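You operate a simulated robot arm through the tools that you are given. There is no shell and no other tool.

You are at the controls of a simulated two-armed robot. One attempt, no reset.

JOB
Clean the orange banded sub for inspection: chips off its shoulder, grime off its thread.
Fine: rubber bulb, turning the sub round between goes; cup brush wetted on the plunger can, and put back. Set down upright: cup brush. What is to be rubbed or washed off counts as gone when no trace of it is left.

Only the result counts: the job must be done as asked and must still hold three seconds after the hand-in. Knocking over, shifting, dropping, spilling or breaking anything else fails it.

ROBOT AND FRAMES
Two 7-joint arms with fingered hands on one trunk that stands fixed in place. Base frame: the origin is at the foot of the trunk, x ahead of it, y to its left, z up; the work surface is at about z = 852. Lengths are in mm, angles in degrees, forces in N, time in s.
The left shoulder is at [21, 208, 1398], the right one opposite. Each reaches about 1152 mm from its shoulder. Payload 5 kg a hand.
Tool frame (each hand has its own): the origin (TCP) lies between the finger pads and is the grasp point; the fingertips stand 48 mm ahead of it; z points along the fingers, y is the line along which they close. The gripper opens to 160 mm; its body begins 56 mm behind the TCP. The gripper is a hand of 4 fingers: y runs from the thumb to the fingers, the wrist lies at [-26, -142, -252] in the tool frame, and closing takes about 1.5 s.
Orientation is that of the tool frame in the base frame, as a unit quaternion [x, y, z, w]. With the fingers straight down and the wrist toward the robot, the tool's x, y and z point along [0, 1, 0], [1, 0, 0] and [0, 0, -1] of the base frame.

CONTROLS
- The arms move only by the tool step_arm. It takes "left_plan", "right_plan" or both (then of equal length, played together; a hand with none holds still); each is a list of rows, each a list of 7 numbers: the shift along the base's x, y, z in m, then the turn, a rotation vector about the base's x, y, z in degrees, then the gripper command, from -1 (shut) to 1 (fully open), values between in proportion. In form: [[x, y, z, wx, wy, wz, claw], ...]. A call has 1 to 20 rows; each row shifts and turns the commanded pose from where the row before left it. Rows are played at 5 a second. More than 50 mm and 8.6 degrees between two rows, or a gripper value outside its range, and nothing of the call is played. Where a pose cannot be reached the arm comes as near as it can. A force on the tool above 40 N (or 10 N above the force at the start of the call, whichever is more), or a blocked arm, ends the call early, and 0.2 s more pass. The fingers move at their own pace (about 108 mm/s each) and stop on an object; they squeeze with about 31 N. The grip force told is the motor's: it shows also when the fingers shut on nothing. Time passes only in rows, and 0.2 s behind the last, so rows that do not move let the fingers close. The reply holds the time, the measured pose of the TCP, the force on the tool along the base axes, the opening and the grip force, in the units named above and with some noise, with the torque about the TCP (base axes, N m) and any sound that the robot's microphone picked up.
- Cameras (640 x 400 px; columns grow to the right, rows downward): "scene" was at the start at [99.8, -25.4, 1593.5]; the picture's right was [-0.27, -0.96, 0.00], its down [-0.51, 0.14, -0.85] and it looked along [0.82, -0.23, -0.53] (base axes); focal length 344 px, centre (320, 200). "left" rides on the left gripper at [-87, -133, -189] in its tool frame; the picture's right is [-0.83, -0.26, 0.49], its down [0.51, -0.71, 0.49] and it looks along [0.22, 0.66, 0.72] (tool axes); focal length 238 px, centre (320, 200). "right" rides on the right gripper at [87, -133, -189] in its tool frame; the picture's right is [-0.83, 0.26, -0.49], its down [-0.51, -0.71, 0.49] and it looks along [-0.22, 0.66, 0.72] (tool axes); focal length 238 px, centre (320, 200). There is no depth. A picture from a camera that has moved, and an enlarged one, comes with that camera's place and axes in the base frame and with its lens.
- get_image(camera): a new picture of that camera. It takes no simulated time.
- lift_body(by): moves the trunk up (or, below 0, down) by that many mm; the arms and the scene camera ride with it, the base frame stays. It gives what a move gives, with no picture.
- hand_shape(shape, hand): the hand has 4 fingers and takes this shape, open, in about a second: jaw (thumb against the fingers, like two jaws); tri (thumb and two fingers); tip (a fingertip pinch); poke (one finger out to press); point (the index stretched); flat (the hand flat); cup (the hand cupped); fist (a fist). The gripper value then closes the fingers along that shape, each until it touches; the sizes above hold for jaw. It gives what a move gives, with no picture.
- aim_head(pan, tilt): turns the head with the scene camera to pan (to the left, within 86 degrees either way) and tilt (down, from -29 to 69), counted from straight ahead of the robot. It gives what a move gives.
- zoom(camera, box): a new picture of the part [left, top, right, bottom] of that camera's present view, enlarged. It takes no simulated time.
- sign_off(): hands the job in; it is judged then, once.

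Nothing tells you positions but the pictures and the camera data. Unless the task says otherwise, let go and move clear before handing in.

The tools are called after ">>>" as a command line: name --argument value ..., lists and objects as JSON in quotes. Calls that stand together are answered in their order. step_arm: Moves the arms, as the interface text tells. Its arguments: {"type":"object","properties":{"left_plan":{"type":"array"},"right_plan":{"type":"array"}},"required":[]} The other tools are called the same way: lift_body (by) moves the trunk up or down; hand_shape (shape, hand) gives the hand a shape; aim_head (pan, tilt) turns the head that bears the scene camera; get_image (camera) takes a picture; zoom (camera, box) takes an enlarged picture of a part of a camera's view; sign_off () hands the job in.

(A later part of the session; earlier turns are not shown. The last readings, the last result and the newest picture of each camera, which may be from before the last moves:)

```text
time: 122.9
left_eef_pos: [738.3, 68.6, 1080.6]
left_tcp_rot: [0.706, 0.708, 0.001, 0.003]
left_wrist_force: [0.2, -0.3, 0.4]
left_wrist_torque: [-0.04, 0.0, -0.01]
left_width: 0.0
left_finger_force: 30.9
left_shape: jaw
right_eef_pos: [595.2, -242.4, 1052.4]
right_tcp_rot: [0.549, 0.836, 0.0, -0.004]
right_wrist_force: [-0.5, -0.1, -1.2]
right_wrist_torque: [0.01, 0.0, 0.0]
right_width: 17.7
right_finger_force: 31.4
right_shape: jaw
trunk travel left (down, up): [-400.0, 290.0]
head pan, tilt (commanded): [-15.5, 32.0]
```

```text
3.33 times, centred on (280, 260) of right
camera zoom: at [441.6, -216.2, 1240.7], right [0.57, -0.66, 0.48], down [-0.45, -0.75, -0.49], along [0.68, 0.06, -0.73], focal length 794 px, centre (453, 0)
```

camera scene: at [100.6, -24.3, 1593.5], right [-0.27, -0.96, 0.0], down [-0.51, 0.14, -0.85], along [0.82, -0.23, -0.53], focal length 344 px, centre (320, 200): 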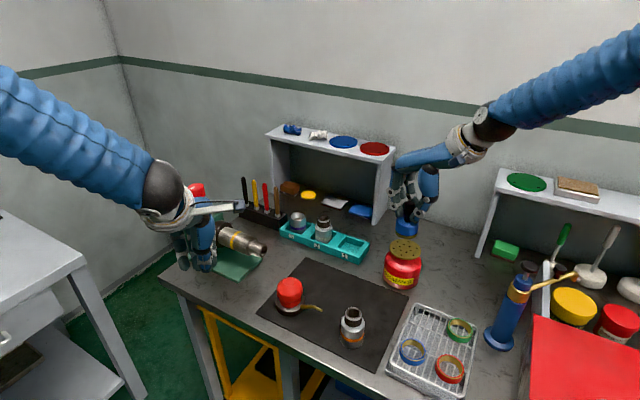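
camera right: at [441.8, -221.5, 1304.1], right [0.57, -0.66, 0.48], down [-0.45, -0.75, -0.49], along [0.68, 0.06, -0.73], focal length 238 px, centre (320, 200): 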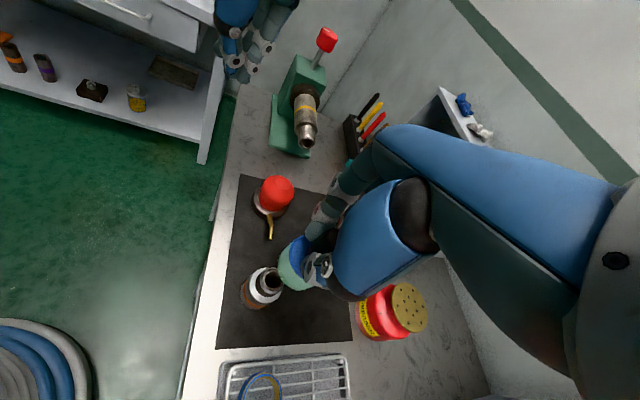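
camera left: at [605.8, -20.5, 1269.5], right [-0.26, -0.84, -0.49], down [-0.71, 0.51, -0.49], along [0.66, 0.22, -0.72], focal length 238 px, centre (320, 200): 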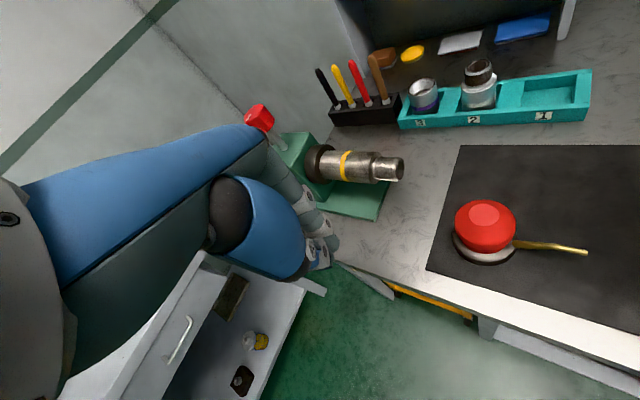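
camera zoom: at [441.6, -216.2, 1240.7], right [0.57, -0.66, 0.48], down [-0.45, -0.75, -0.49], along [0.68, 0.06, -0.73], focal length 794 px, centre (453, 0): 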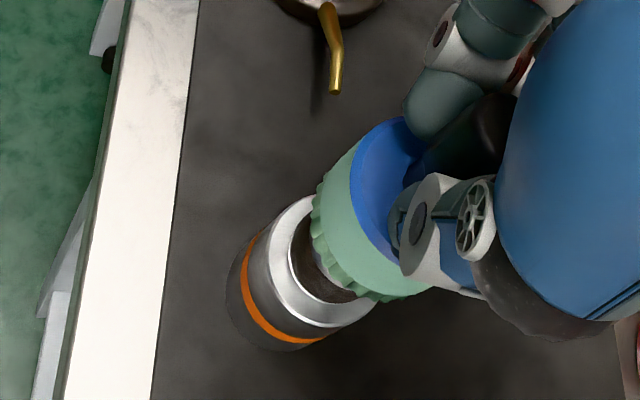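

Still no contact; the brush is at the pin's rim. Continuing downward in 2 mm steps.

>>> step_arm --right_plan '[[0, 0, -0.002, 0, 0, 0, -1], [0, 0, -0.002, 0, 0, 0, -1], [0, 0, -0.002, 0, 0, 0, -1], [0, 0, -0.002, 0, 0, 0, -1], [0, 0, -0.002, 0, 0, 0, -1], [0, 0, 0, 0, 0, 0, -1]]'

>>> zoom --camera "scene" --box '[320, 260, 390, 340]'

>>> zoom --camera "right" --box '[210, 200, 350, 320]'

```text
time: 124.3
left_eef_pos: [737.5, 68.4, 1080.9]
left_tcp_rot: [0.706, 0.708, 0.001, 0.004]
left_wrist_force: [0.2, -0.4, -0.1]
left_wrist_torque: [0.02, -0.03, 0.01]
left_width: 0.0
left_finger_force: 31.4
left_shape: jaw
right_eef_pos: [595.8, -242.5, 1040.8]
right_tcp_rot: [0.548, 0.836, -0.001, -0.003]
right_wrist_force: [-0.3, 0.1, -1.1]
right_wrist_torque: [0.01, 0.0, 0.03]
right_width: 18.1
right_finger_force: 30.7
right_shape: jaw
trunk travel left (down, up): [-400.0, 290.0]
head pan, tilt (commanded): [-15.5, 32.0]
```

```text
5.00 times, centred on (355, 300) of scene
camera zoom: at [99.9, -25.3, 1593.5], right [-0.27, -0.96, 0.0], down [-0.51, 0.14, -0.85], along [0.82, -0.23, -0.53], focal length 1722 px, centre (145, -300)
```

zoom: 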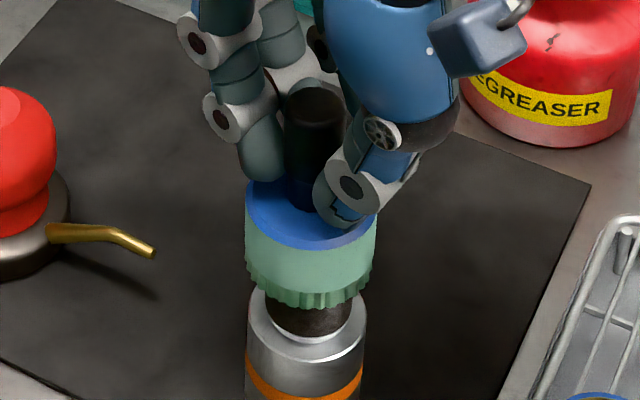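

```text
3.33 times, centred on (280, 260) of right
camera zoom: at [441.4, -215.9, 1231.3], right [0.57, -0.66, 0.48], down [-0.45, -0.75, -0.49], along [0.68, 0.06, -0.73], focal length 794 px, centre (453, 0)
```

zoom: 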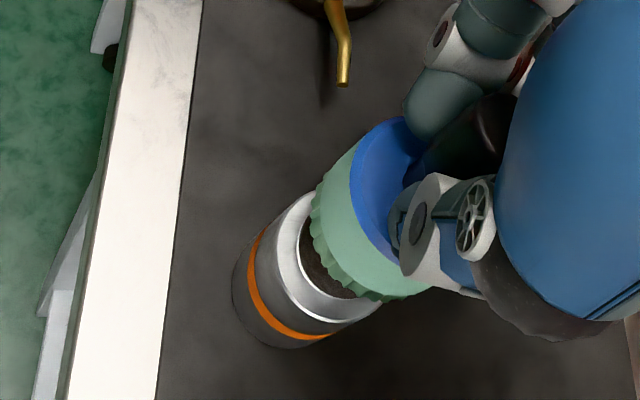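

The brush slides over the pin with no force: the cup is hollow. Continuing down toward the shoulder.

>>> step_arm --right_plan '[[0, 0, -0.003, 0, 0, 0, -1], [0, 0, -0.003, 0, 0, 0, -1], [0, 0, -0.003, 0, 0, 0, -1], [0, 0, -0.003, 0, 0, 0, -1], [0, 0, -0.002, 0, 0, 0, -1], [0, 0, -0.002, 0, 0, 0, -1], [0, 0, 0, 0, 0, 0, -1]]'

>>> zoom --camera "scene" --box '[320, 260, 390, 340]'

>>> zoom --camera "right" --box '[210, 200, 350, 320]'

```text
time: 125.9
left_eef_pos: [737.7, 67.8, 1081.2]
left_tcp_rot: [0.707, 0.708, 0.0, 0.003]
left_wrist_force: [-0.4, -0.5, 0.3]
left_wrist_torque: [0.01, 0.02, -0.01]
left_width: 0.1
left_finger_force: 30.9
left_shape: jaw
right_eef_pos: [597.1, -241.8, 1025.5]
right_tcp_rot: [0.548, 0.836, 0.0, -0.003]
right_wrist_force: [0.1, 0.7, -0.9]
right_wrist_torque: [0.01, 0.1, -0.01]
right_width: 17.9
right_finger_force: 30.7
right_shape: jaw
trunk travel left (down, up): [-400.0, 290.0]
head pan, tilt (commanded): [-15.5, 32.0]
```

```text
5.00 times, centred on (355, 300) of scene
camera zoom: at [99.9, -25.4, 1593.5], right [-0.27, -0.96, 0.0], down [-0.51, 0.14, -0.85], along [0.82, -0.23, -0.53], focal length 1722 px, centre (145, -300)
```

zoom: 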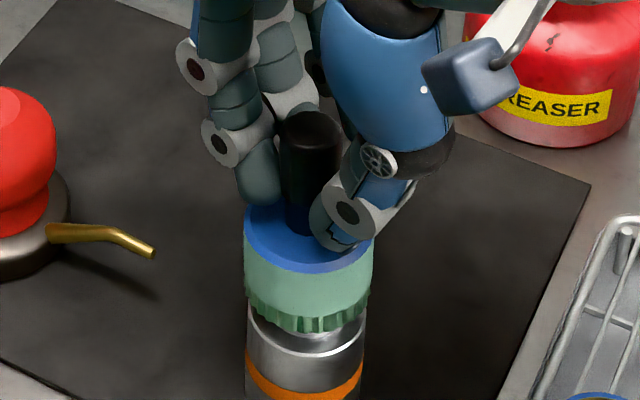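

```text
3.33 times, centred on (280, 260) of right
camera zoom: at [441.8, -215.8, 1215.3], right [0.57, -0.66, 0.48], down [-0.45, -0.75, -0.49], along [0.68, 0.06, -0.73], focal length 794 px, centre (453, 0)
```

zoom: 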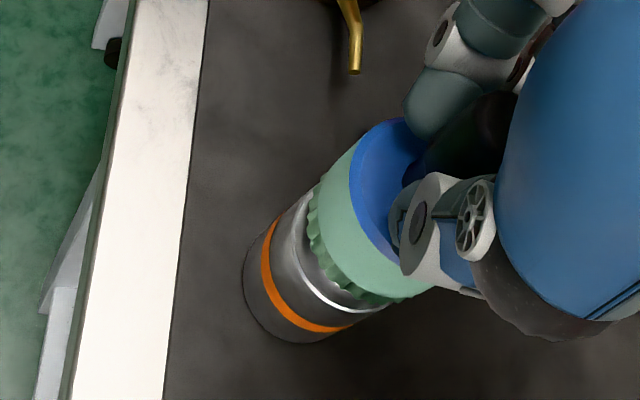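

>>> step_arm --right_plan '[[0, 0, -0.002, 0, 0, 0, -1], [0, 0, -0.002, 0, 0, 0, -1], [0, 0, -0.002, 0, 0, 0, -1], [0, 0, -0.002, 0, 0, 0, -1], [0, 0, 0, 0, 0, 0, -1]]'

>>> zoom --camera "scene" --box '[320, 260, 390, 340]'

```text
time: 127.1
left_eef_pos: [737.6, 68.5, 1080.5]
left_tcp_rot: [0.706, 0.708, 0.0, 0.003]
left_wrist_force: [0.9, 0.8, -0.2]
left_wrist_torque: [-0.02, 0.03, -0.01]
left_width: 0.0
left_finger_force: 30.7
left_shape: jaw
right_eef_pos: [597.8, -243.0, 1016.8]
right_tcp_rot: [0.549, 0.836, 0.0, -0.002]
right_wrist_force: [-0.6, 0.4, -0.5]
right_wrist_torque: [-0.01, 0.08, -0.01]
right_width: 17.8
right_finger_force: 31.2
right_shape: jaw
trunk travel left (down, up): [-400.0, 290.0]
head pan, tilt (commanded): [-15.5, 32.0]
```

```text
5.00 times, centred on (355, 300) of scene
camera zoom: at [99.8, -25.3, 1593.5], right [-0.27, -0.96, 0.0], down [-0.51, 0.14, -0.85], along [0.82, -0.23, -0.53], focal length 1722 px, centre (145, -300)
```

zoom: 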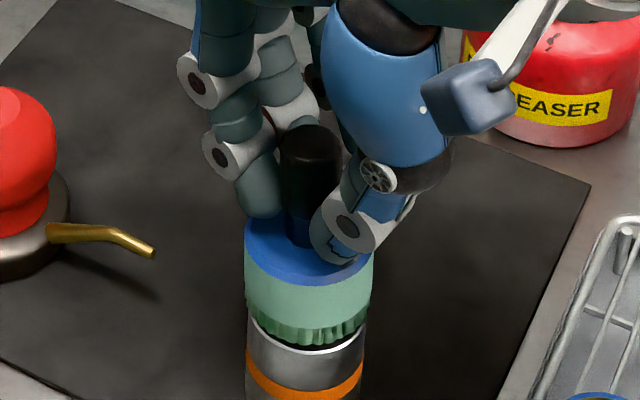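

The brush now sleeves the whole thread, just above the shoulder. I'll start twisting: +56° first, and check that the sub stays put.

>>> step_arm --right_plan '[[0, 0, -0.001, 0, 0, 8, -1], [0, 0, 0, 0, 0, 8, -1], [0, 0, 0, 0, 0, 8, -1], [0, 0, 0, 0, 0, 8, -1], [0, 0, 0, 0, 0, 8, -1], [0, 0, 0, 0, 0, 8, -1], [0, 0, 0, 0, 0, 8, -1]]'

>>> zoom --camera "scene" --box '[310, 260, 390, 350]'

>>> step_arm --right_plan '[[0, 0, 0, 0, 0, -8, -1], [0, 0, 0, 0, 0, -8, -1], [0, 0, 0, 0, 0, -8, -1], [0, 0, 0, 0, 0, -8, -1], [0, 0, 0, 0, 0, -8, -1], [0, 0, 0, 0, 0, -8, -1], [0, 0, 0, 0, 0, -8, -1], [0, 0, 0, 0, 0, -8, -1], [0, 0, 0, 0, 0, -8, -1], [0, 0, 0, 0, 0, -8, -1], [0, 0, 0, 0, 0, -8, -1], [0, 0, 0, 0, 0, -8, -1], [0, 0, 0, 0, 0, -8, -1], [0, 0, 0, 0, 0, -8, -1]]'

>>> zoom --camera "scene" --box '[310, 260, 390, 350]'

```text
time: 128.7
left_eef_pos: [738.1, 67.7, 1081.0]
left_tcp_rot: [0.707, 0.707, 0.0, 0.002]
left_wrist_force: [0.0, 0.5, -0.2]
left_wrist_torque: [-0.04, 0.03, 0.02]
left_width: 0.2
left_finger_force: 30.9
left_shape: jaw
right_eef_pos: [597.3, -241.7, 1014.7]
right_tcp_rot: [0.09, 0.996, -0.002, -0.002]
right_wrist_force: [-0.1, -0.6, -1.5]
right_wrist_torque: [-0.01, 0.04, -0.01]
right_width: 18.0
right_finger_force: 30.5
right_shape: jaw
trunk travel left (down, up): [-400.0, 290.0]
head pan, tilt (commanded): [-15.5, 32.0]
```

```text
4.44 times, centred on (350, 305) of scene
camera zoom: at [100.5, -25.4, 1593.4], right [-0.27, -0.96, 0.0], down [-0.51, 0.14, -0.85], along [0.82, -0.23, -0.53], focal length 1530 px, centre (187, -267)
```

zoom: 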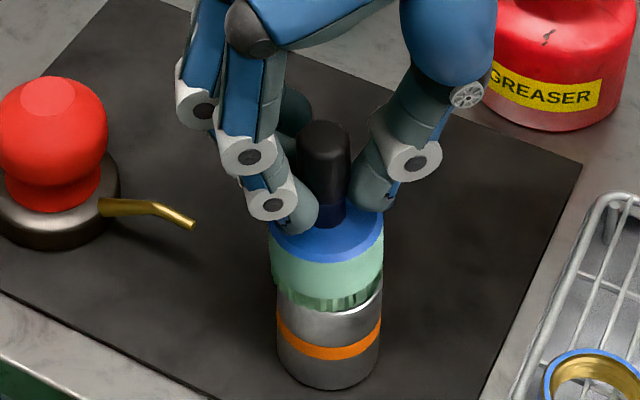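

```text
time: 131.7
left_eef_pos: [737.9, 68.8, 1080.1]
left_tcp_rot: [0.707, 0.708, 0.001, 0.003]
left_wrist_force: [-0.3, 0.9, 0.3]
left_wrist_torque: [-0.07, -0.02, 0.01]
left_width: 0.0
left_finger_force: 31.3
left_shape: jaw
right_eef_pos: [596.6, -240.1, 1016.5]
right_tcp_rot: [0.877, 0.48, 0.001, -0.002]
right_wrist_force: [-0.2, 0.7, -1.2]
right_wrist_torque: [0.01, 0.07, -0.03]
right_width: 17.7
right_finger_force: 30.9
right_shape: jaw
trunk travel left (down, up): [-400.0, 290.0]
head pan, tilt (commanded): [-15.5, 32.0]
```

```text
4.44 times, centred on (350, 305) of scene
camera zoom: at [99.6, -23.5, 1593.5], right [-0.27, -0.96, 0.0], down [-0.51, 0.14, -0.85], along [0.82, -0.23, -0.53], focal length 1530 px, centre (187, -267)
```

zoom: 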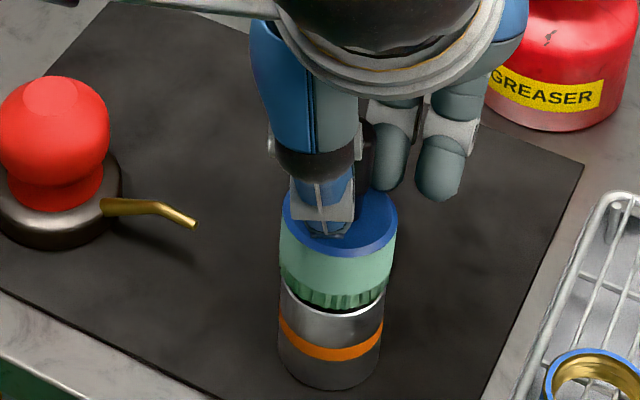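

The twisting is free and the sub stays still. I'll lift the brush briefly to see the effect on the thread.

>>> step_arm --right_plan '[[0, 0, 0.015, 0, 0, 0, -1], [0, 0, 0.02, 0, 0, 0, -1], [0, 0, 0.02, 0, 0, 0, -1], [0, 0, 0.02, 0, 0, 0, -1], [0, 0, 0.025, 0, 0, 0, -1], [0, 0, 0, 0, 0, 0, -1]]'

>>> zoom --camera "scene" --box '[310, 260, 390, 350]'

>>> zoom --camera "scene" --box '[334, 300, 374, 332]'

>>> zoom --camera "right" --box '[210, 200, 350, 320]'

```text
time: 133.1
left_eef_pos: [738.2, 68.1, 1079.3]
left_tcp_rot: [0.706, 0.708, 0.0, 0.002]
left_wrist_force: [0.4, -0.2, 0.5]
left_wrist_torque: [-0.01, 0.02, -0.01]
left_width: 0.0
left_finger_force: 30.9
left_shape: jaw
right_eef_pos: [598.3, -241.3, 1114.8]
right_tcp_rot: [0.877, 0.481, 0.002, -0.003]
right_wrist_force: [0.3, 0.0, -0.5]
right_wrist_torque: [-0.02, 0.01, 0.0]
right_width: 17.7
right_finger_force: 30.6
right_shape: jaw
trunk travel left (down, up): [-400.0, 290.0]
head pan, tilt (commanded): [-15.5, 32.0]
```

```text
4.44 times, centred on (350, 305) of scene
camera zoom: at [100.5, -25.2, 1593.4], right [-0.27, -0.96, 0.0], down [-0.51, 0.14, -0.85], along [0.82, -0.23, -0.53], focal length 1530 px, centre (187, -267)
```

zoom: 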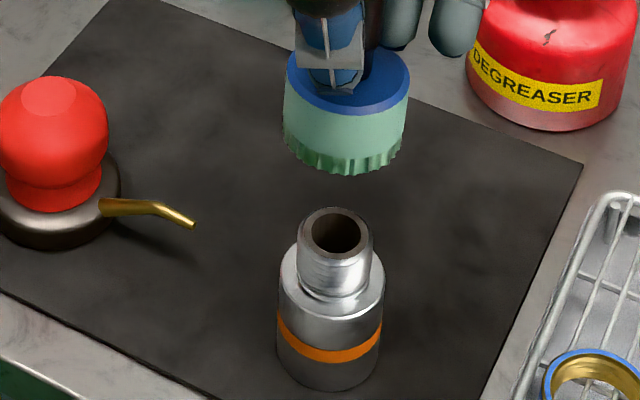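

```text
12.50 times, centred on (354, 316) of scene
camera zoom: at [100.5, -25.2, 1593.4], right [-0.27, -0.96, 0.0], down [-0.51, 0.14, -0.85], along [0.82, -0.23, -0.53], focal length 4304 px, centre (-105, -1250)
```

zoom: 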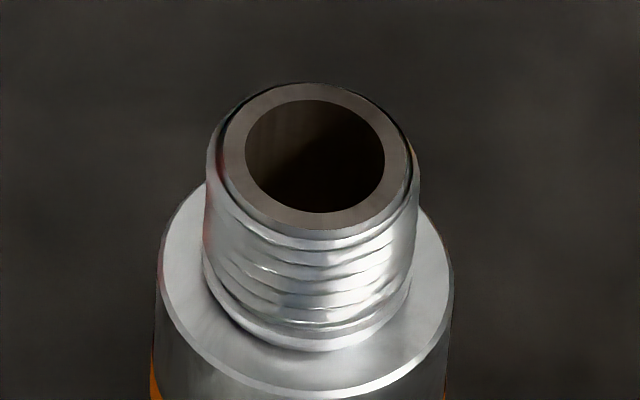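

```text
3.33 times, centred on (280, 260) of right
camera zoom: at [533.9, -98.3, 1304.5], right [-0.23, -0.85, 0.48], down [-0.87, -0.04, -0.49], along [0.43, -0.53, -0.73], focal length 794 px, centre (453, 0)
```

zoom: 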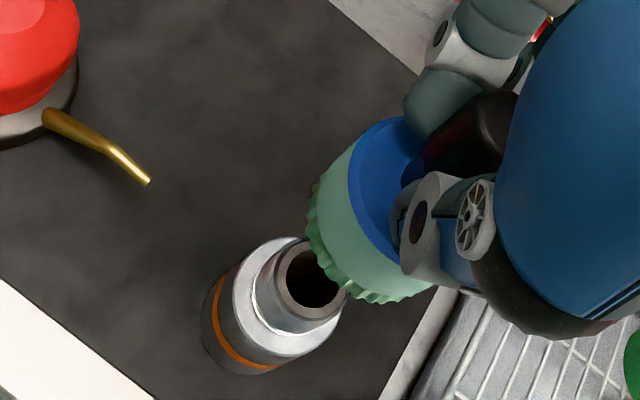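

The thread now shines clean on this side. I'll inspect the other sides closely for any trace.

>>> zoom --camera "right" --box '[265, 265, 325, 315]'

>>> get_image --camera "right"

>>> get_image --camera "scene"

```text
8.00 times, centred on (295, 290) of right
camera zoom: at [533.9, -98.3, 1304.5], right [-0.23, -0.85, 0.48], down [-0.87, -0.04, -0.49], along [0.43, -0.53, -0.73], focal length 1907 px, centre (520, -520)
```

zoom: 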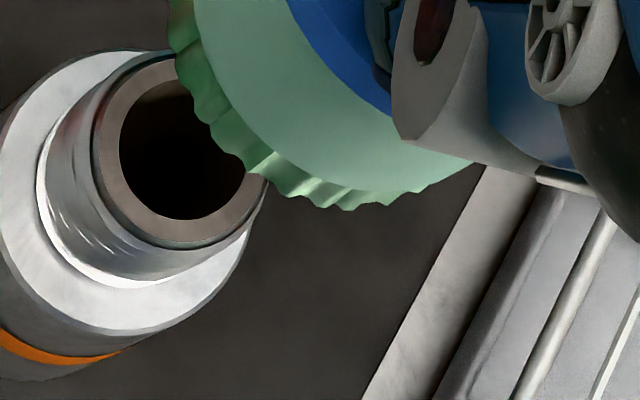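

```text
taken
camera right: at [533.9, -98.3, 1304.5], right [-0.23, -0.85, 0.48], down [-0.87, -0.04, -0.49], along [0.43, -0.53, -0.73], focal length 238 px, centre (320, 200)
```

right: 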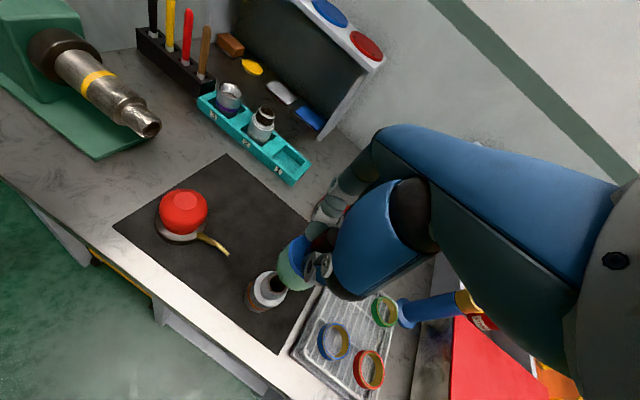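

```text
taken
camera scene: at [100.5, -25.2, 1593.4], right [-0.27, -0.96, 0.0], down [-0.51, 0.14, -0.85], along [0.82, -0.23, -0.53], focal length 344 px, centre (320, 200)
```

scene: 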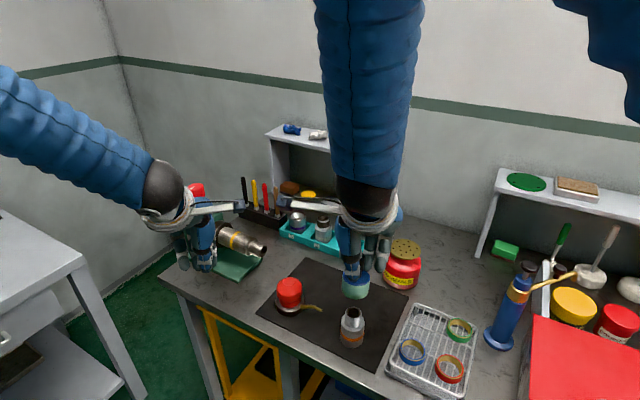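

The near and +y sides are clean. To leave no trace anywhere, I'll lower the brush again along the same path and give more twists.

>>> step_arm --right_plan '[[0, 0, -0.025, 0, 0, 0, -1], [0, 0, -0.02, 0, 0, 0, -1], [0, 0, -0.02, 0, 0, 0, -1], [0, 0, -0.02, 0, 0, 0, -1], [0, 0, -0.014, 0, 0, 0, -1], [0, 0, 0, 0, 0, 0, -1]]'

>>> step_arm --right_plan '[[0, 0, 0, 0, 0, 8, -1], [0, 0, 0, 0, 0, 8, -1], [0, 0, 0, 0, 0, 8, -1], [0, 0, 0, 0, 0, 8, -1], [0, 0, 0, 0, 0, 8, -1], [0, 0, 0, 0, 0, 8, -1], [0, 0, 0, 0, 0, 8, -1], [0, 0, 0, 0, 0, 8, -1], [0, 0, 0, 0, 0, 8, -1], [0, 0, 0, 0, 0, 8, -1], [0, 0, 0, 0, 0, 8, -1], [0, 0, 0, 0, 0, 8, -1], [0, 0, 0, 0, 0, 8, -1], [0, 0, 0, 0, 0, 8, -1]]'

>>> step_arm --right_plan '[[0, 0, 0, 0, 0, -8, -1], [0, 0, 0, 0, 0, -8, -1], [0, 0, 0, 0, 0, -8, -1], [0, 0, 0, 0, 0, -8, -1], [0, 0, 0, 0, 0, -8, -1], [0, 0, 0, 0, 0, -8, -1], [0, 0, 0, 0, 0, -8, -1], [0, 0, 0, 0, 0, -8, -1], [0, 0, 0, 0, 0, -8, -1], [0, 0, 0, 0, 0, -8, -1], [0, 0, 0, 0, 0, -8, -1], [0, 0, 0, 0, 0, -8, -1], [0, 0, 0, 0, 0, -8, -1], [0, 0, 0, 0, 0, -8, -1]]'

>>> step_arm --right_plan '[[0, 0, 0, 0, 0, 8, -1], [0, 0, 0, 0, 0, 8, -1], [0, 0, 0, 0, 0, 8, -1], [0, 0, 0, 0, 0, 8, -1], [0, 0, 0, 0, 0, 8, -1], [0, 0, 0, 0, 0, 8, -1], [0, 0, 0, 0, 0, 8, -1], [0, 0, 0, 0, 0, 8, -1], [0, 0, 0, 0, 0, 8, -1], [0, 0, 0, 0, 0, 8, -1], [0, 0, 0, 0, 0, 8, -1], [0, 0, 0, 0, 0, 8, -1], [0, 0, 0, 0, 0, 8, -1], [0, 0, 0, 0, 0, 8, -1]]'

>>> zoom --camera "scene" --box '[310, 260, 390, 350]'

```text
time: 134.5
left_eef_pos: [737.1, 68.4, 1079.9]
left_tcp_rot: [0.707, 0.707, 0.001, 0.003]
left_wrist_force: [0.1, 0.2, 0.3]
left_wrist_torque: [0.02, -0.01, 0.04]
left_width: 0.0
left_finger_force: 30.8
left_shape: jaw
right_eef_pos: [597.2, -242.2, 1015.9]
right_tcp_rot: [0.877, 0.481, 0.001, -0.003]
right_wrist_force: [-1.4, 0.9, -1.1]
right_wrist_torque: [0.04, 0.06, 0.01]
right_width: 17.8
right_finger_force: 30.8
right_shape: jaw
trunk travel left (down, up): [-400.0, 290.0]
head pan, tilt (commanded): [-15.5, 32.0]
```

```text
time: 137.5
left_eef_pos: [737.8, 69.2, 1078.9]
left_tcp_rot: [0.707, 0.707, 0.0, 0.003]
left_wrist_force: [-0.8, 0.1, -1.0]
left_wrist_torque: [-0.03, 0.07, -0.02]
left_width: 0.3
left_finger_force: 31.1
left_shape: jaw
right_eef_pos: [596.9, -242.5, 1016.0]
right_tcp_rot: [0.092, 0.996, -0.001, -0.003]
right_wrist_force: [-1.8, -0.7, -0.7]
right_wrist_torque: [-0.05, 0.08, -0.03]
right_width: 17.9
right_finger_force: 31.2
right_shape: jaw
trunk travel left (down, up): [-400.0, 290.0]
head pan, tilt (commanded): [-15.5, 32.0]
```

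```text
time: 140.5
left_eef_pos: [737.5, 69.6, 1081.0]
left_tcp_rot: [0.707, 0.708, 0.001, 0.003]
left_wrist_force: [0.5, 0.7, 0.9]
left_wrist_torque: [-0.13, -0.02, -0.03]
left_width: 0.1
left_finger_force: 31.1
left_shape: jaw
right_eef_pos: [596.2, -240.6, 1017.6]
right_tcp_rot: [0.877, 0.481, 0.001, -0.001]
right_wrist_force: [-1.2, 0.0, -1.4]
right_wrist_torque: [0.0, 0.03, 0.02]
right_width: 17.9
right_finger_force: 31.2
right_shape: jaw
trunk travel left (down, up): [-400.0, 290.0]
head pan, tilt (commanded): [-15.5, 32.0]
```

```text
time: 143.5
left_eef_pos: [738.1, 67.5, 1080.1]
left_tcp_rot: [0.708, 0.707, 0.0, 0.002]
left_wrist_force: [0.3, 0.1, -0.7]
left_wrist_torque: [0.0, 0.03, -0.01]
left_width: 0.0
left_finger_force: 31.0
left_shape: jaw
right_eef_pos: [598.1, -242.5, 1017.2]
right_tcp_rot: [0.09, 0.996, -0.001, -0.003]
right_wrist_force: [-0.3, -0.2, -1.3]
right_wrist_torque: [-0.04, 0.04, 0.0]
right_width: 17.7
right_finger_force: 31.0
right_shape: jaw
trunk travel left (down, up): [-400.0, 290.0]
head pan, tilt (commanded): [-15.5, 32.0]
```

```text
4.44 times, centred on (350, 305) of scene
camera zoom: at [100.5, -25.5, 1593.4], right [-0.27, -0.96, 0.0], down [-0.51, 0.14, -0.85], along [0.82, -0.23, -0.53], focal length 1530 px, centre (187, -267)
```

zoom: 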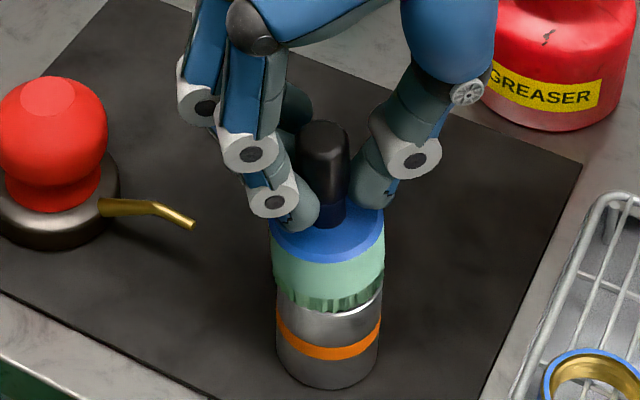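

I'll lift the brush here and look at the thread from this (−y) side with the right camera.

>>> step_arm --right_plan '[[0, 0, 0.015, 0, 0, 0, -1], [0, 0, 0.02, 0, 0, 0, -1], [0, 0, 0.02, 0, 0, 0, -1], [0, 0, 0.02, 0, 0, 0, -1], [0, 0, 0.025, 0, 0, 0, -1], [0, 0, 0, 0, 0, 0, -1]]'

>>> zoom --camera "scene" --box '[334, 300, 374, 332]'

>>> zoom --camera "right" --box '[240, 235, 330, 315]'

```text
time: 144.9
left_eef_pos: [739.2, 66.8, 1079.8]
left_tcp_rot: [0.706, 0.708, 0.0, 0.002]
left_wrist_force: [0.4, -0.1, 0.4]
left_wrist_torque: [0.03, 0.04, 0.01]
left_width: 0.0
left_finger_force: 31.4
left_shape: jaw
right_eef_pos: [597.1, -241.3, 1116.2]
right_tcp_rot: [0.091, 0.996, -0.001, -0.002]
right_wrist_force: [0.6, 0.1, -1.4]
right_wrist_torque: [0.01, 0.01, -0.01]
right_width: 17.7
right_finger_force: 31.2
right_shape: jaw
trunk travel left (down, up): [-400.0, 290.0]
head pan, tilt (commanded): [-15.5, 32.0]
```

```text
12.50 times, centred on (354, 316) of scene
camera zoom: at [100.6, -25.9, 1593.4], right [-0.27, -0.96, 0.0], down [-0.51, 0.14, -0.85], along [0.82, -0.23, -0.53], focal length 4304 px, centre (-105, -1250)
```

zoom: 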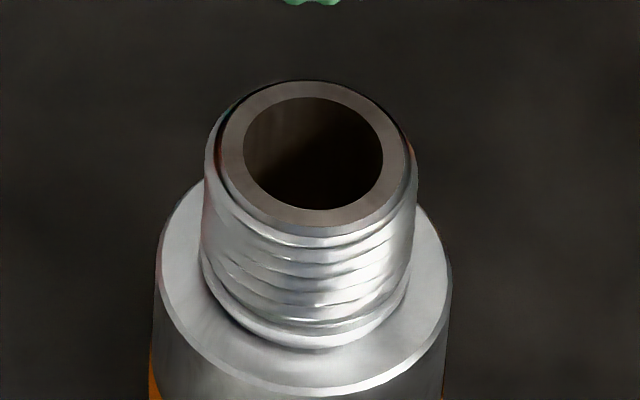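

```text
5.00 times, centred on (285, 275) of right
camera zoom: at [489.5, -356.1, 1306.0], right [0.87, 0.1, 0.48], down [0.37, -0.79, -0.49], along [0.33, 0.6, -0.73], focal length 1192 px, centre (495, -175)
```

zoom: 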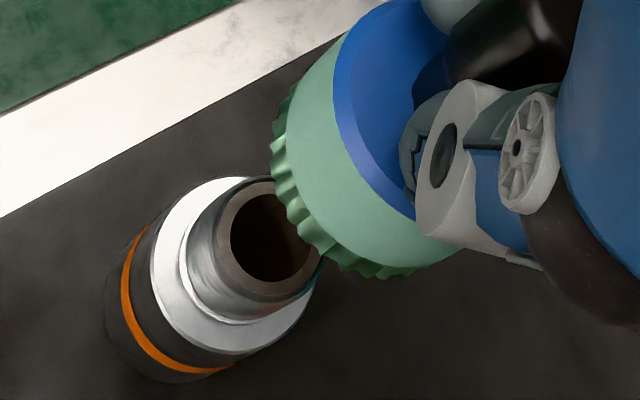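

The thread is clean on this side too. Now I'll take the brush back to its original spot, restoring the original yaw on the way.

>>> step_arm --right_plan '[[0.024, -0.003, 0, 0, 0, -8, -1], [0.026, -0.003, 0, 0, 0, -8, -1], [0.026, -0.003, 0, 0, 0, -8, -1], [0.026, -0.003, 0, 0, 0, -8, -1], [0.026, -0.003, 0, 0, 0, -8, -1], [0.026, -0.004, 0, 0, 0, -8, -1], [0.025, -0.004, 0, 0, 0, -8, -1], [0, 0, 0, 0, 0, 0, -1]]'

>>> get_image --camera "scene"

>>> zoom --camera "right" --box '[60, 300, 220, 400]'

>>> get_image --camera "right"

```text
time: 146.7
left_eef_pos: [737.2, 66.8, 1080.7]
left_tcp_rot: [0.707, 0.707, 0.0, 0.004]
left_wrist_force: [-0.4, -0.7, 0.9]
left_wrist_torque: [0.08, -0.01, 0.03]
left_width: 0.1
left_finger_force: 31.1
left_shape: jaw
right_eef_pos: [775.8, -266.3, 1116.1]
right_tcp_rot: [0.549, 0.836, -0.001, -0.003]
right_wrist_force: [-0.1, -1.0, -0.9]
right_wrist_torque: [0.05, -0.01, 0.0]
right_width: 17.6
right_finger_force: 31.4
right_shape: jaw
trunk travel left (down, up): [-400.0, 290.0]
head pan, tilt (commanded): [-15.5, 32.0]
```

```text
taken
camera scene: at [99.4, -26.4, 1593.5], right [-0.27, -0.96, 0.0], down [-0.51, 0.14, -0.85], along [0.82, -0.23, -0.53], focal length 344 px, centre (320, 200)
```

scene: 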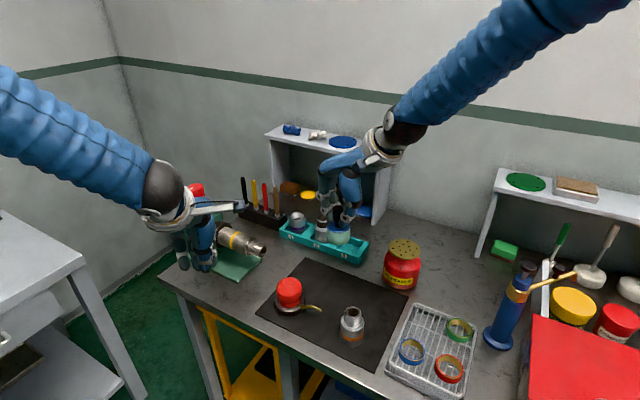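

```text
4.00 times, centred on (140, 350) of right
camera zoom: at [621.4, -239.8, 1306.5], right [0.57, -0.66, 0.48], down [-0.45, -0.74, -0.49], along [0.68, 0.06, -0.73], focal length 953 px, centre (1040, -400)
```

zoom: 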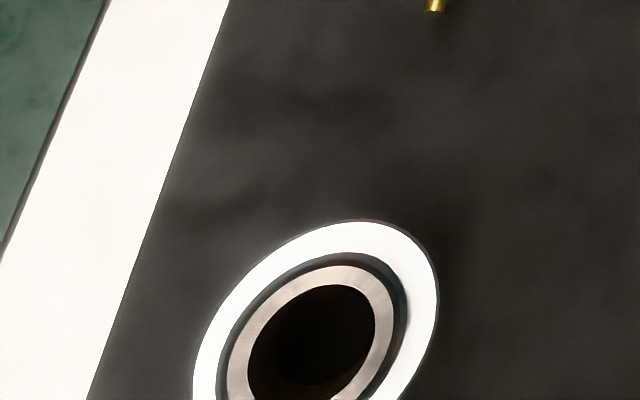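

```text
taken
camera right: at [621.4, -239.8, 1306.5], right [0.57, -0.66, 0.48], down [-0.45, -0.74, -0.49], along [0.68, 0.06, -0.73], focal length 238 px, centre (320, 200)
```

right: 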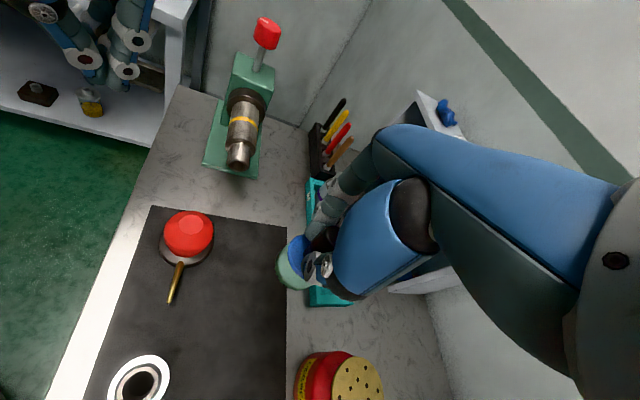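

The brush hovers over its old spot. I'll lower it straight down, slowly near the end.

>>> step_arm --right_plan '[[0, 0.0015, -0.03, 0, 0, 0, -1], [0, 0, -0.03, 0, 0, 0, -1], [0, 0, -0.03, 0, 0, 0, -1], [0, 0, -0.03, 0, 0, 0, -1], [0, 0, -0.02, 0, 0, 0, -1], [0, 0, -0.01, 0, 0, 0, -1], [0, 0, -0.004, 0, 0, 0, -1], [0, 0, 0, 0, 0, 0, -1]]'

>>> zoom --camera "scene" --box '[290, 200, 410, 300]'

```text
time: 148.5
left_eef_pos: [737.7, 68.8, 1080.3]
left_tcp_rot: [0.706, 0.708, 0.001, 0.004]
left_wrist_force: [0.7, 0.3, 0.1]
left_wrist_torque: [-0.02, 0.0, 0.01]
left_width: 0.0
left_finger_force: 31.5
left_shape: jaw
right_eef_pos: [776.1, -263.2, 962.7]
right_tcp_rot: [0.548, 0.836, 0.0, -0.002]
right_wrist_force: [0.6, 0.5, -0.4]
right_wrist_torque: [-0.01, -0.02, 0.0]
right_width: 17.7
right_finger_force: 31.2
right_shape: jaw
trunk travel left (down, up): [-400.0, 290.0]
head pan, tilt (commanded): [-15.5, 32.0]
```

```text
4.00 times, centred on (350, 250) of scene
camera zoom: at [100.1, -25.3, 1593.5], right [-0.27, -0.96, 0.0], down [-0.51, 0.14, -0.85], along [0.82, -0.23, -0.53], focal length 1377 px, centre (200, 0)
```

zoom: 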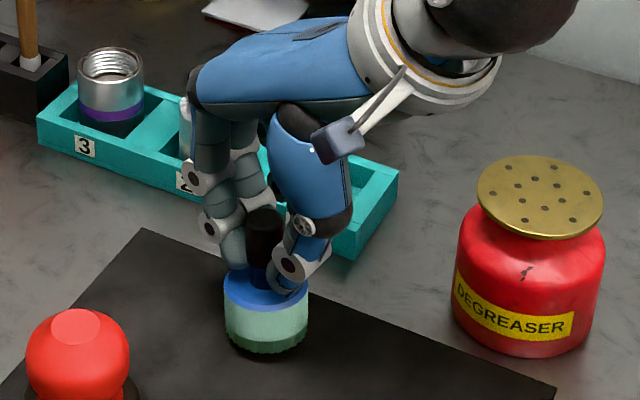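

>>> step_arm --right_plan '[[0, 0, -0.003, 0, 0, 0, -1], [0, 0, -0.003, 0, 0, 0, -1], [0, 0, -0.002, 0, 0, 0, -1], [0, 0, -0.001, 0, 0, 0, -1], [0, 0, 0, 0, 0, 0, -1]]'

>>> step_arm --right_plan '[[0, 0, -0.001, 0, 0, 0, -1], [0, 0, 0, 0, 0, 0, -1]]'

>>> zoom --camera "scene" --box '[300, 240, 370, 300]'

```text
time: 149.7
left_eef_pos: [737.0, 68.9, 1081.3]
left_tcp_rot: [0.706, 0.708, 0.0, 0.003]
left_wrist_force: [0.4, 0.8, -0.6]
left_wrist_torque: [-0.02, 0.02, 0.02]
left_width: 0.1
left_finger_force: 30.5
left_shape: jaw
right_eef_pos: [775.8, -263.7, 953.8]
right_tcp_rot: [0.548, 0.836, 0.0, -0.003]
right_wrist_force: [-0.3, -0.1, 1.4]
right_wrist_torque: [-0.01, -0.01, -0.01]
right_width: 17.8
right_finger_force: 31.3
right_shape: jaw
trunk travel left (down, up): [-400.0, 290.0]
head pan, tilt (commanded): [-15.5, 32.0]
```

```text
time: 150.3
left_eef_pos: [737.7, 67.8, 1081.1]
left_tcp_rot: [0.706, 0.708, 0.0, 0.003]
left_wrist_force: [0.1, 0.3, 0.6]
left_wrist_torque: [0.01, -0.01, 0.0]
left_width: 0.0
left_finger_force: 31.6
left_shape: jaw
right_eef_pos: [774.9, -262.0, 952.7]
right_tcp_rot: [0.548, 0.836, -0.001, -0.002]
right_wrist_force: [-2.4, -0.9, 5.9]
right_wrist_torque: [0.01, 0.0, 0.03]
right_width: 17.9
right_finger_force: 30.7
right_shape: jaw
trunk travel left (down, up): [-400.0, 290.0]
head pan, tilt (commanded): [-15.5, 32.0]
```

```text
6.67 times, centred on (335, 270) of scene
camera zoom: at [99.3, -25.2, 1593.6], right [-0.27, -0.96, 0.0], down [-0.51, 0.14, -0.85], along [0.82, -0.23, -0.53], focal length 2296 px, centre (220, -267)
```

zoom: 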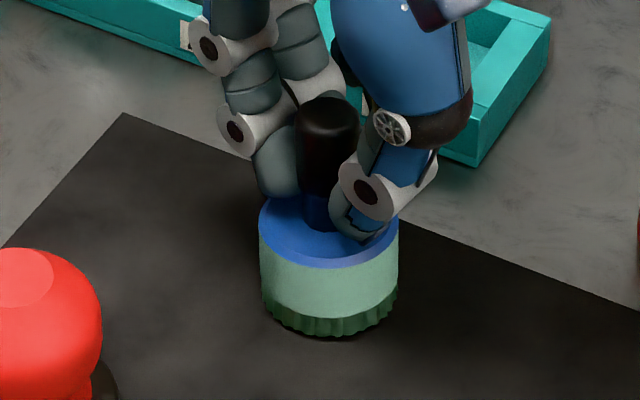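

The brush stands on the mat at its old place. Opening and rising clear.

>>> step_arm --right_plan '[[0, 0, 0.0005, 0, 0, 0, -0.7], [0, 0, 0, 0, 0, 0, -0.5], [0, 0, 0, 0, 0, 0, -0.3], [0, 0, 0, 0, 0, 0, -0.1], [0, 0, 0.01, 0, 0, 0, -0.1], [0, 0, 0.03, 0, 0, 0, -0.1], [0, 0, 0.04, 0, 0, 0, -0.1], [0, 0, 0.04, 0, 0, 0, 0.0], [0, 0, 0.03, 0, 0, 0, 0.0]]'

>>> zoom --camera "scene" --box '[300, 235, 380, 305]'

>>> get_image --camera "right"

```text
time: 152.3
left_eef_pos: [736.5, 68.7, 1081.9]
left_tcp_rot: [0.706, 0.708, 0.0, 0.003]
left_wrist_force: [-0.6, 0.0, 0.5]
left_wrist_torque: [-0.03, -0.05, -0.01]
left_width: 0.1
left_finger_force: 30.8
left_shape: jaw
right_eef_pos: [773.6, -262.3, 1101.0]
right_tcp_rot: [0.548, 0.836, -0.001, -0.002]
right_wrist_force: [0.2, 0.2, -1.1]
right_wrist_torque: [0.0, -0.11, -0.02]
right_width: 79.5
right_finger_force: 0.1
right_shape: jaw
trunk travel left (down, up): [-400.0, 290.0]
head pan, tilt (commanded): [-15.5, 32.0]
```

```text
5.71 times, centred on (340, 270) of scene
camera zoom: at [99.2, -25.2, 1593.6], right [-0.27, -0.96, 0.0], down [-0.51, 0.14, -0.85], along [0.82, -0.23, -0.53], focal length 1968 px, centre (206, -200)
```

zoom: 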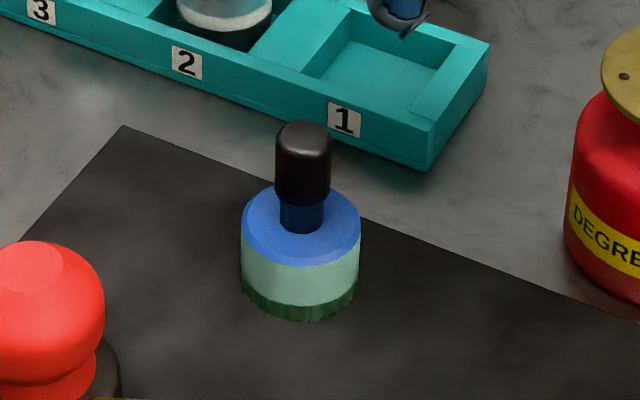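

```text
taken
camera right: at [619.6, -237.3, 1291.8], right [0.57, -0.66, 0.48], down [-0.45, -0.75, -0.49], along [0.68, 0.06, -0.73], focal length 238 px, centre (320, 200)
```

right: 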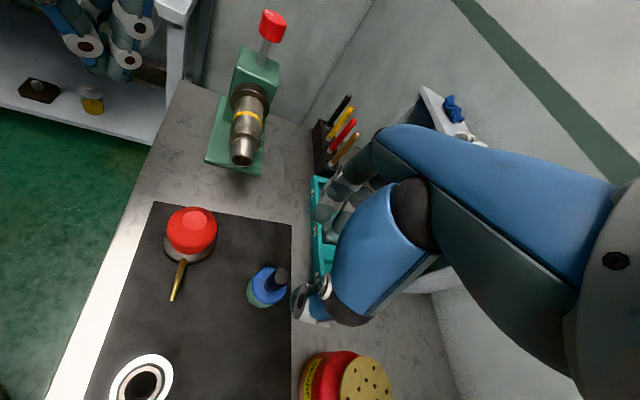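

The brush is back, upright, at its original spot. I'll bring the right hand over the sub again to inspect it and turn its hidden far side into view.

>>> step_arm --right_plan '[[-0.03, 0.003, 0, 0, 0, 0, 0.0], [-0.036, 0.004, 0, 0, 0, 0, 0.0], [-0.036, 0.004, 0, 0, 0, 0, 0.0], [-0.036, 0.004, 0, 0, 0, 0, 0.0], [-0.036, 0.004, -0.01, 0, 0, 0, 0.0], [-0.003, 0, -0.02, 0, 0, -8, 0.0], [0, 0, -0.013, 0, 0, -8, 0.0], [0, 0, 0, 0, 0, -8, 0.0], [0, 0, 0, 0, 0, -8, 0.0], [0, 0, 0, 0, 0, -8, 0.0], [0, 0, 0, 0, 0, -8, 0.0], [0, 0, 0, 0, 0, -8, 0.0], [0, 0, 0, 0, 0, -8, 0.0], [0, 0, 0, 0, 0, 0, 0.0]]'

>>> zoom --camera "right" --box '[230, 215, 330, 305]'

>>> zoom --camera "right" --box '[270, 240, 330, 300]'

```text
time: 155.3
left_eef_pos: [737.5, 68.9, 1081.5]
left_tcp_rot: [0.707, 0.707, 0.0, 0.004]
left_wrist_force: [-0.9, -0.2, 0.3]
left_wrist_torque: [-0.02, -0.02, 0.01]
left_width: 0.0
left_finger_force: 31.0
left_shape: jaw
right_eef_pos: [598.5, -244.8, 1061.3]
right_tcp_rot: [0.908, 0.419, 0.001, -0.003]
right_wrist_force: [-0.7, 0.0, 0.1]
right_wrist_torque: [-0.04, 0.0, -0.02]
right_width: 79.8
right_finger_force: 0.1
right_shape: jaw
trunk travel left (down, up): [-400.0, 290.0]
head pan, tilt (commanded): [-15.5, 32.0]
```

```text
4.44 times, centred on (280, 260) of right
camera zoom: at [554.0, -93.1, 1250.2], right [-0.34, -0.81, 0.48], down [-0.87, 0.08, -0.49], along [0.36, -0.59, -0.73], focal length 1059 px, centre (498, -67)
```

zoom: 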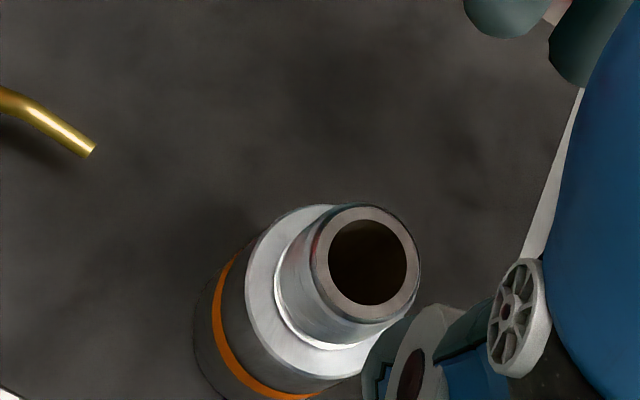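

```text
6.67 times, centred on (300, 270) of right
camera zoom: at [554.0, -93.1, 1250.2], right [-0.34, -0.81, 0.48], down [-0.87, 0.08, -0.49], along [0.36, -0.59, -0.73], focal length 1589 px, centre (453, -267)
```

zoom: 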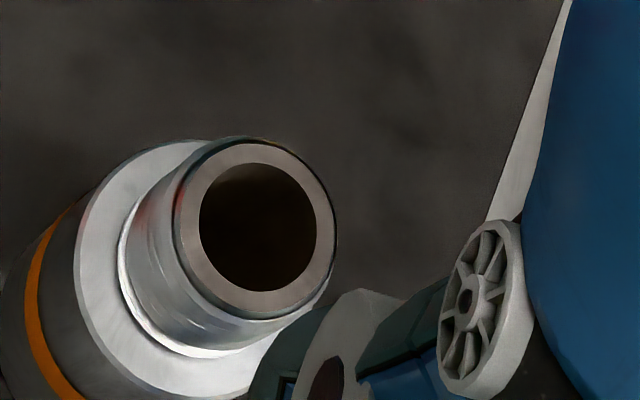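

The thread is clean here (the red tint is only the bulb's reflection). I'll grip the body once more and turn the sub 112° to check its far side.

>>> step_arm --right_plan '[[-0.0015, 0.0015, -0.03, 0, 0, 0, 0.0], [0, 0, -0.03, 0, 0, 0, 0.0], [0, 0, -0.03, 0, 0, 0, 0.0], [0, 0, -0.03, 0, 0, 0, 0.0], [0, 0, -0.03, 0, 0, 0, 0.0], [0, 0, 0, 0, 0, 0, 0.0], [0, 0, 0, 0, 0, 0, -1], [0, 0, 0, 0, 0, 0, -1], [0, 0, 0, 0, 0, 0, -1], [0, 0, 0, 0, 0, 0, -1]]'

>>> step_arm --right_plan '[[0, 0, 0.02, 0, 0, 0, -1], [0, 0, 0.02, 0, 0, 0, -1], [0, 0, 0.02, 0, 0, 0, -1], [0, 0, 0, 0, 0, 8, -1], [0, 0, 0, 0, 0, 8, -1], [0, 0, 0, 0, 0, 8, -1], [0, 0, 0, 0, 0, 8, -1], [0, 0, 0, 0, 0, 8, -1], [0, 0, 0, 0, 0, 8, -1], [0, 0, 0, 0, 0, 8, -1], [0, 0, 0, 0, 0, 8, -1], [0, 0, 0, 0, 0, 8, -1], [0, 0, 0, 0, 0, 8, -1], [0, 0, 0, 0, 0, 8, -1], [0, 0, 0, 0, 0, 8, -1], [0, 0, 0, 0, 0, 8, -1], [0, 0, 0, 0, 0, 8, -1], [0, 0, 0, 0, 0, 0, -1]]'

>>> zoom --camera "scene" --box '[330, 270, 400, 330]'

```text
time: 157.5
left_eef_pos: [737.4, 68.3, 1080.2]
left_tcp_rot: [0.706, 0.708, 0.001, 0.003]
left_wrist_force: [-0.3, 0.0, -0.5]
left_wrist_torque: [0.03, 0.03, 0.0]
left_width: 0.2
left_finger_force: 30.9
left_shape: jaw
right_eef_pos: [597.4, -242.1, 909.9]
right_tcp_rot: [0.908, 0.419, 0.001, -0.003]
right_wrist_force: [-1.3, 1.1, 0.1]
right_wrist_torque: [0.04, 0.04, 0.0]
right_width: 46.8
right_finger_force: 31.0
right_shape: jaw
trunk travel left (down, up): [-400.0, 290.0]
head pan, tilt (commanded): [-15.5, 32.0]
```

```text
time: 161.3
left_eef_pos: [738.3, 68.6, 1080.4]
left_tcp_rot: [0.707, 0.707, 0.0, 0.003]
left_wrist_force: [0.4, -0.2, 0.2]
left_wrist_torque: [0.02, -0.03, 0.04]
left_width: 0.1
left_finger_force: 30.9
left_shape: jaw
right_eef_pos: [597.0, -243.6, 969.6]
right_tcp_rot: [0.16, 0.987, -0.001, -0.002]
right_wrist_force: [0.2, -0.1, -3.3]
right_wrist_torque: [-0.03, -0.02, 0.02]
right_width: 46.4
right_finger_force: 31.1
right_shape: jaw
trunk travel left (down, up): [-400.0, 290.0]
head pan, tilt (commanded): [-15.5, 32.0]
```

```text
6.67 times, centred on (365, 300) of scene
camera zoom: at [99.6, -25.6, 1593.5], right [-0.27, -0.96, 0.0], down [-0.51, 0.14, -0.85], along [0.82, -0.23, -0.53], focal length 2296 px, centre (20, -467)
```

zoom: 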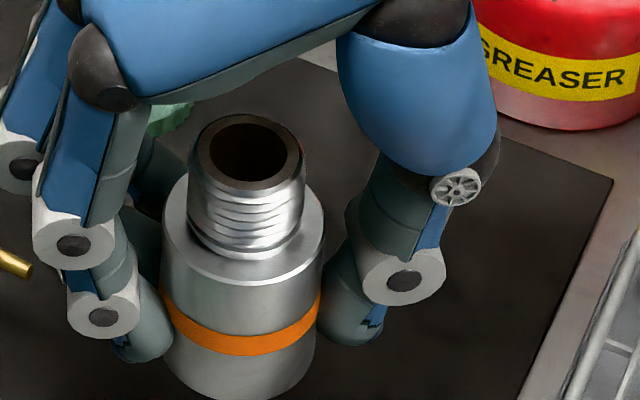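

The formerly hidden side is clean as well: bright threads and bright shoulder. Lowering the sub back onto the mat.

>>> step_arm --right_plan '[[0, 0, -0.02, 0, 0, 0, -1], [0, 0, -0.02, 0, 0, 0, -1], [0, 0, -0.015, 0, 0, 0, -1], [0, 0, -0.003, 0, 0, 0, -1], [0, 0, -0.002, 0, 0, 0, -1], [0, 0, 0, 0, 0, 0, -1]]'

>>> zoom --camera "scene" --box '[310, 270, 400, 350]'

```text
time: 162.7
left_eef_pos: [738.5, 68.0, 1080.9]
left_tcp_rot: [0.707, 0.707, 0.001, 0.004]
left_wrist_force: [-0.3, -0.9, -0.2]
left_wrist_torque: [0.02, -0.01, 0.01]
left_width: 0.0
left_finger_force: 31.2
left_shape: jaw
right_eef_pos: [598.0, -243.3, 911.1]
right_tcp_rot: [0.161, 0.987, -0.002, -0.002]
right_wrist_force: [1.4, -0.1, -3.4]
right_wrist_torque: [-0.01, 0.02, -0.01]
right_width: 46.4
right_finger_force: 30.7
right_shape: jaw
trunk travel left (down, up): [-400.0, 290.0]
head pan, tilt (commanded): [-15.5, 32.0]
```

```text
5.00 times, centred on (355, 310) of scene
camera zoom: at [100.0, -25.5, 1593.5], right [-0.27, -0.96, 0.0], down [-0.51, 0.14, -0.85], along [0.82, -0.23, -0.53], focal length 1722 px, centre (145, -350)
```

zoom: 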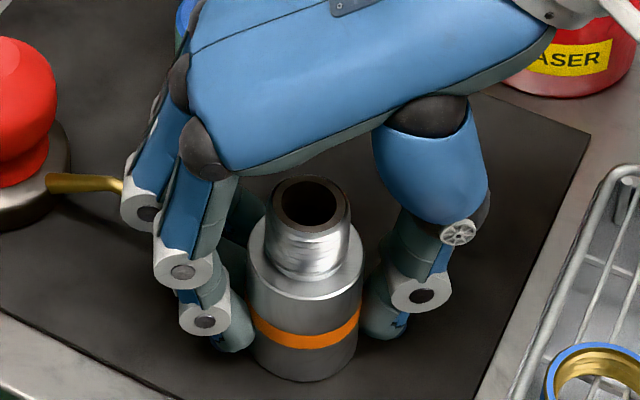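

>>> step_arm --right_plan '[[0, 0, -0.001, 0, 0, 0, -1], [0, 0, -0.001, 0, 0, 0, -1], [0, 0, 0, 0, 0, 0, -1]]'

>>> step_arm --right_plan '[[0, 0, -0.0005, 0, 0, 0, -1], [0, 0, 0, 0, 0, 0, -1]]'

```text
time: 163.5
left_eef_pos: [737.2, 68.2, 1082.2]
left_tcp_rot: [0.707, 0.708, 0.001, 0.003]
left_wrist_force: [0.5, -0.7, -0.1]
left_wrist_torque: [-0.01, -0.03, 0.03]
left_width: 0.0
left_finger_force: 30.7
left_shape: jaw
right_eef_pos: [598.1, -243.5, 909.6]
right_tcp_rot: [0.16, 0.987, 0.0, -0.002]
right_wrist_force: [-1.4, -1.1, 12.2]
right_wrist_torque: [0.04, -0.02, -0.03]
right_width: 46.8
right_finger_force: 30.8
right_shape: jaw
trunk travel left (down, up): [-400.0, 290.0]
head pan, tilt (commanded): [-15.5, 32.0]
```

```text
time: 164.1
left_eef_pos: [736.6, 68.2, 1080.9]
left_tcp_rot: [0.707, 0.708, 0.001, 0.003]
left_wrist_force: [0.4, 0.2, -0.7]
left_wrist_torque: [0.02, -0.08, 0.0]
left_width: 0.0
left_finger_force: 30.9
left_shape: jaw
right_eef_pos: [597.3, -242.6, 910.3]
right_tcp_rot: [0.16, 0.987, 0.0, -0.001]
right_wrist_force: [-0.8, -1.6, 19.5]
right_wrist_torque: [-0.02, -0.02, -0.02]
right_width: 47.4
right_finger_force: 30.8
right_shape: jaw
trunk travel left (down, up): [-400.0, 290.0]
head pan, tilt (commanded): [-15.5, 32.0]
```

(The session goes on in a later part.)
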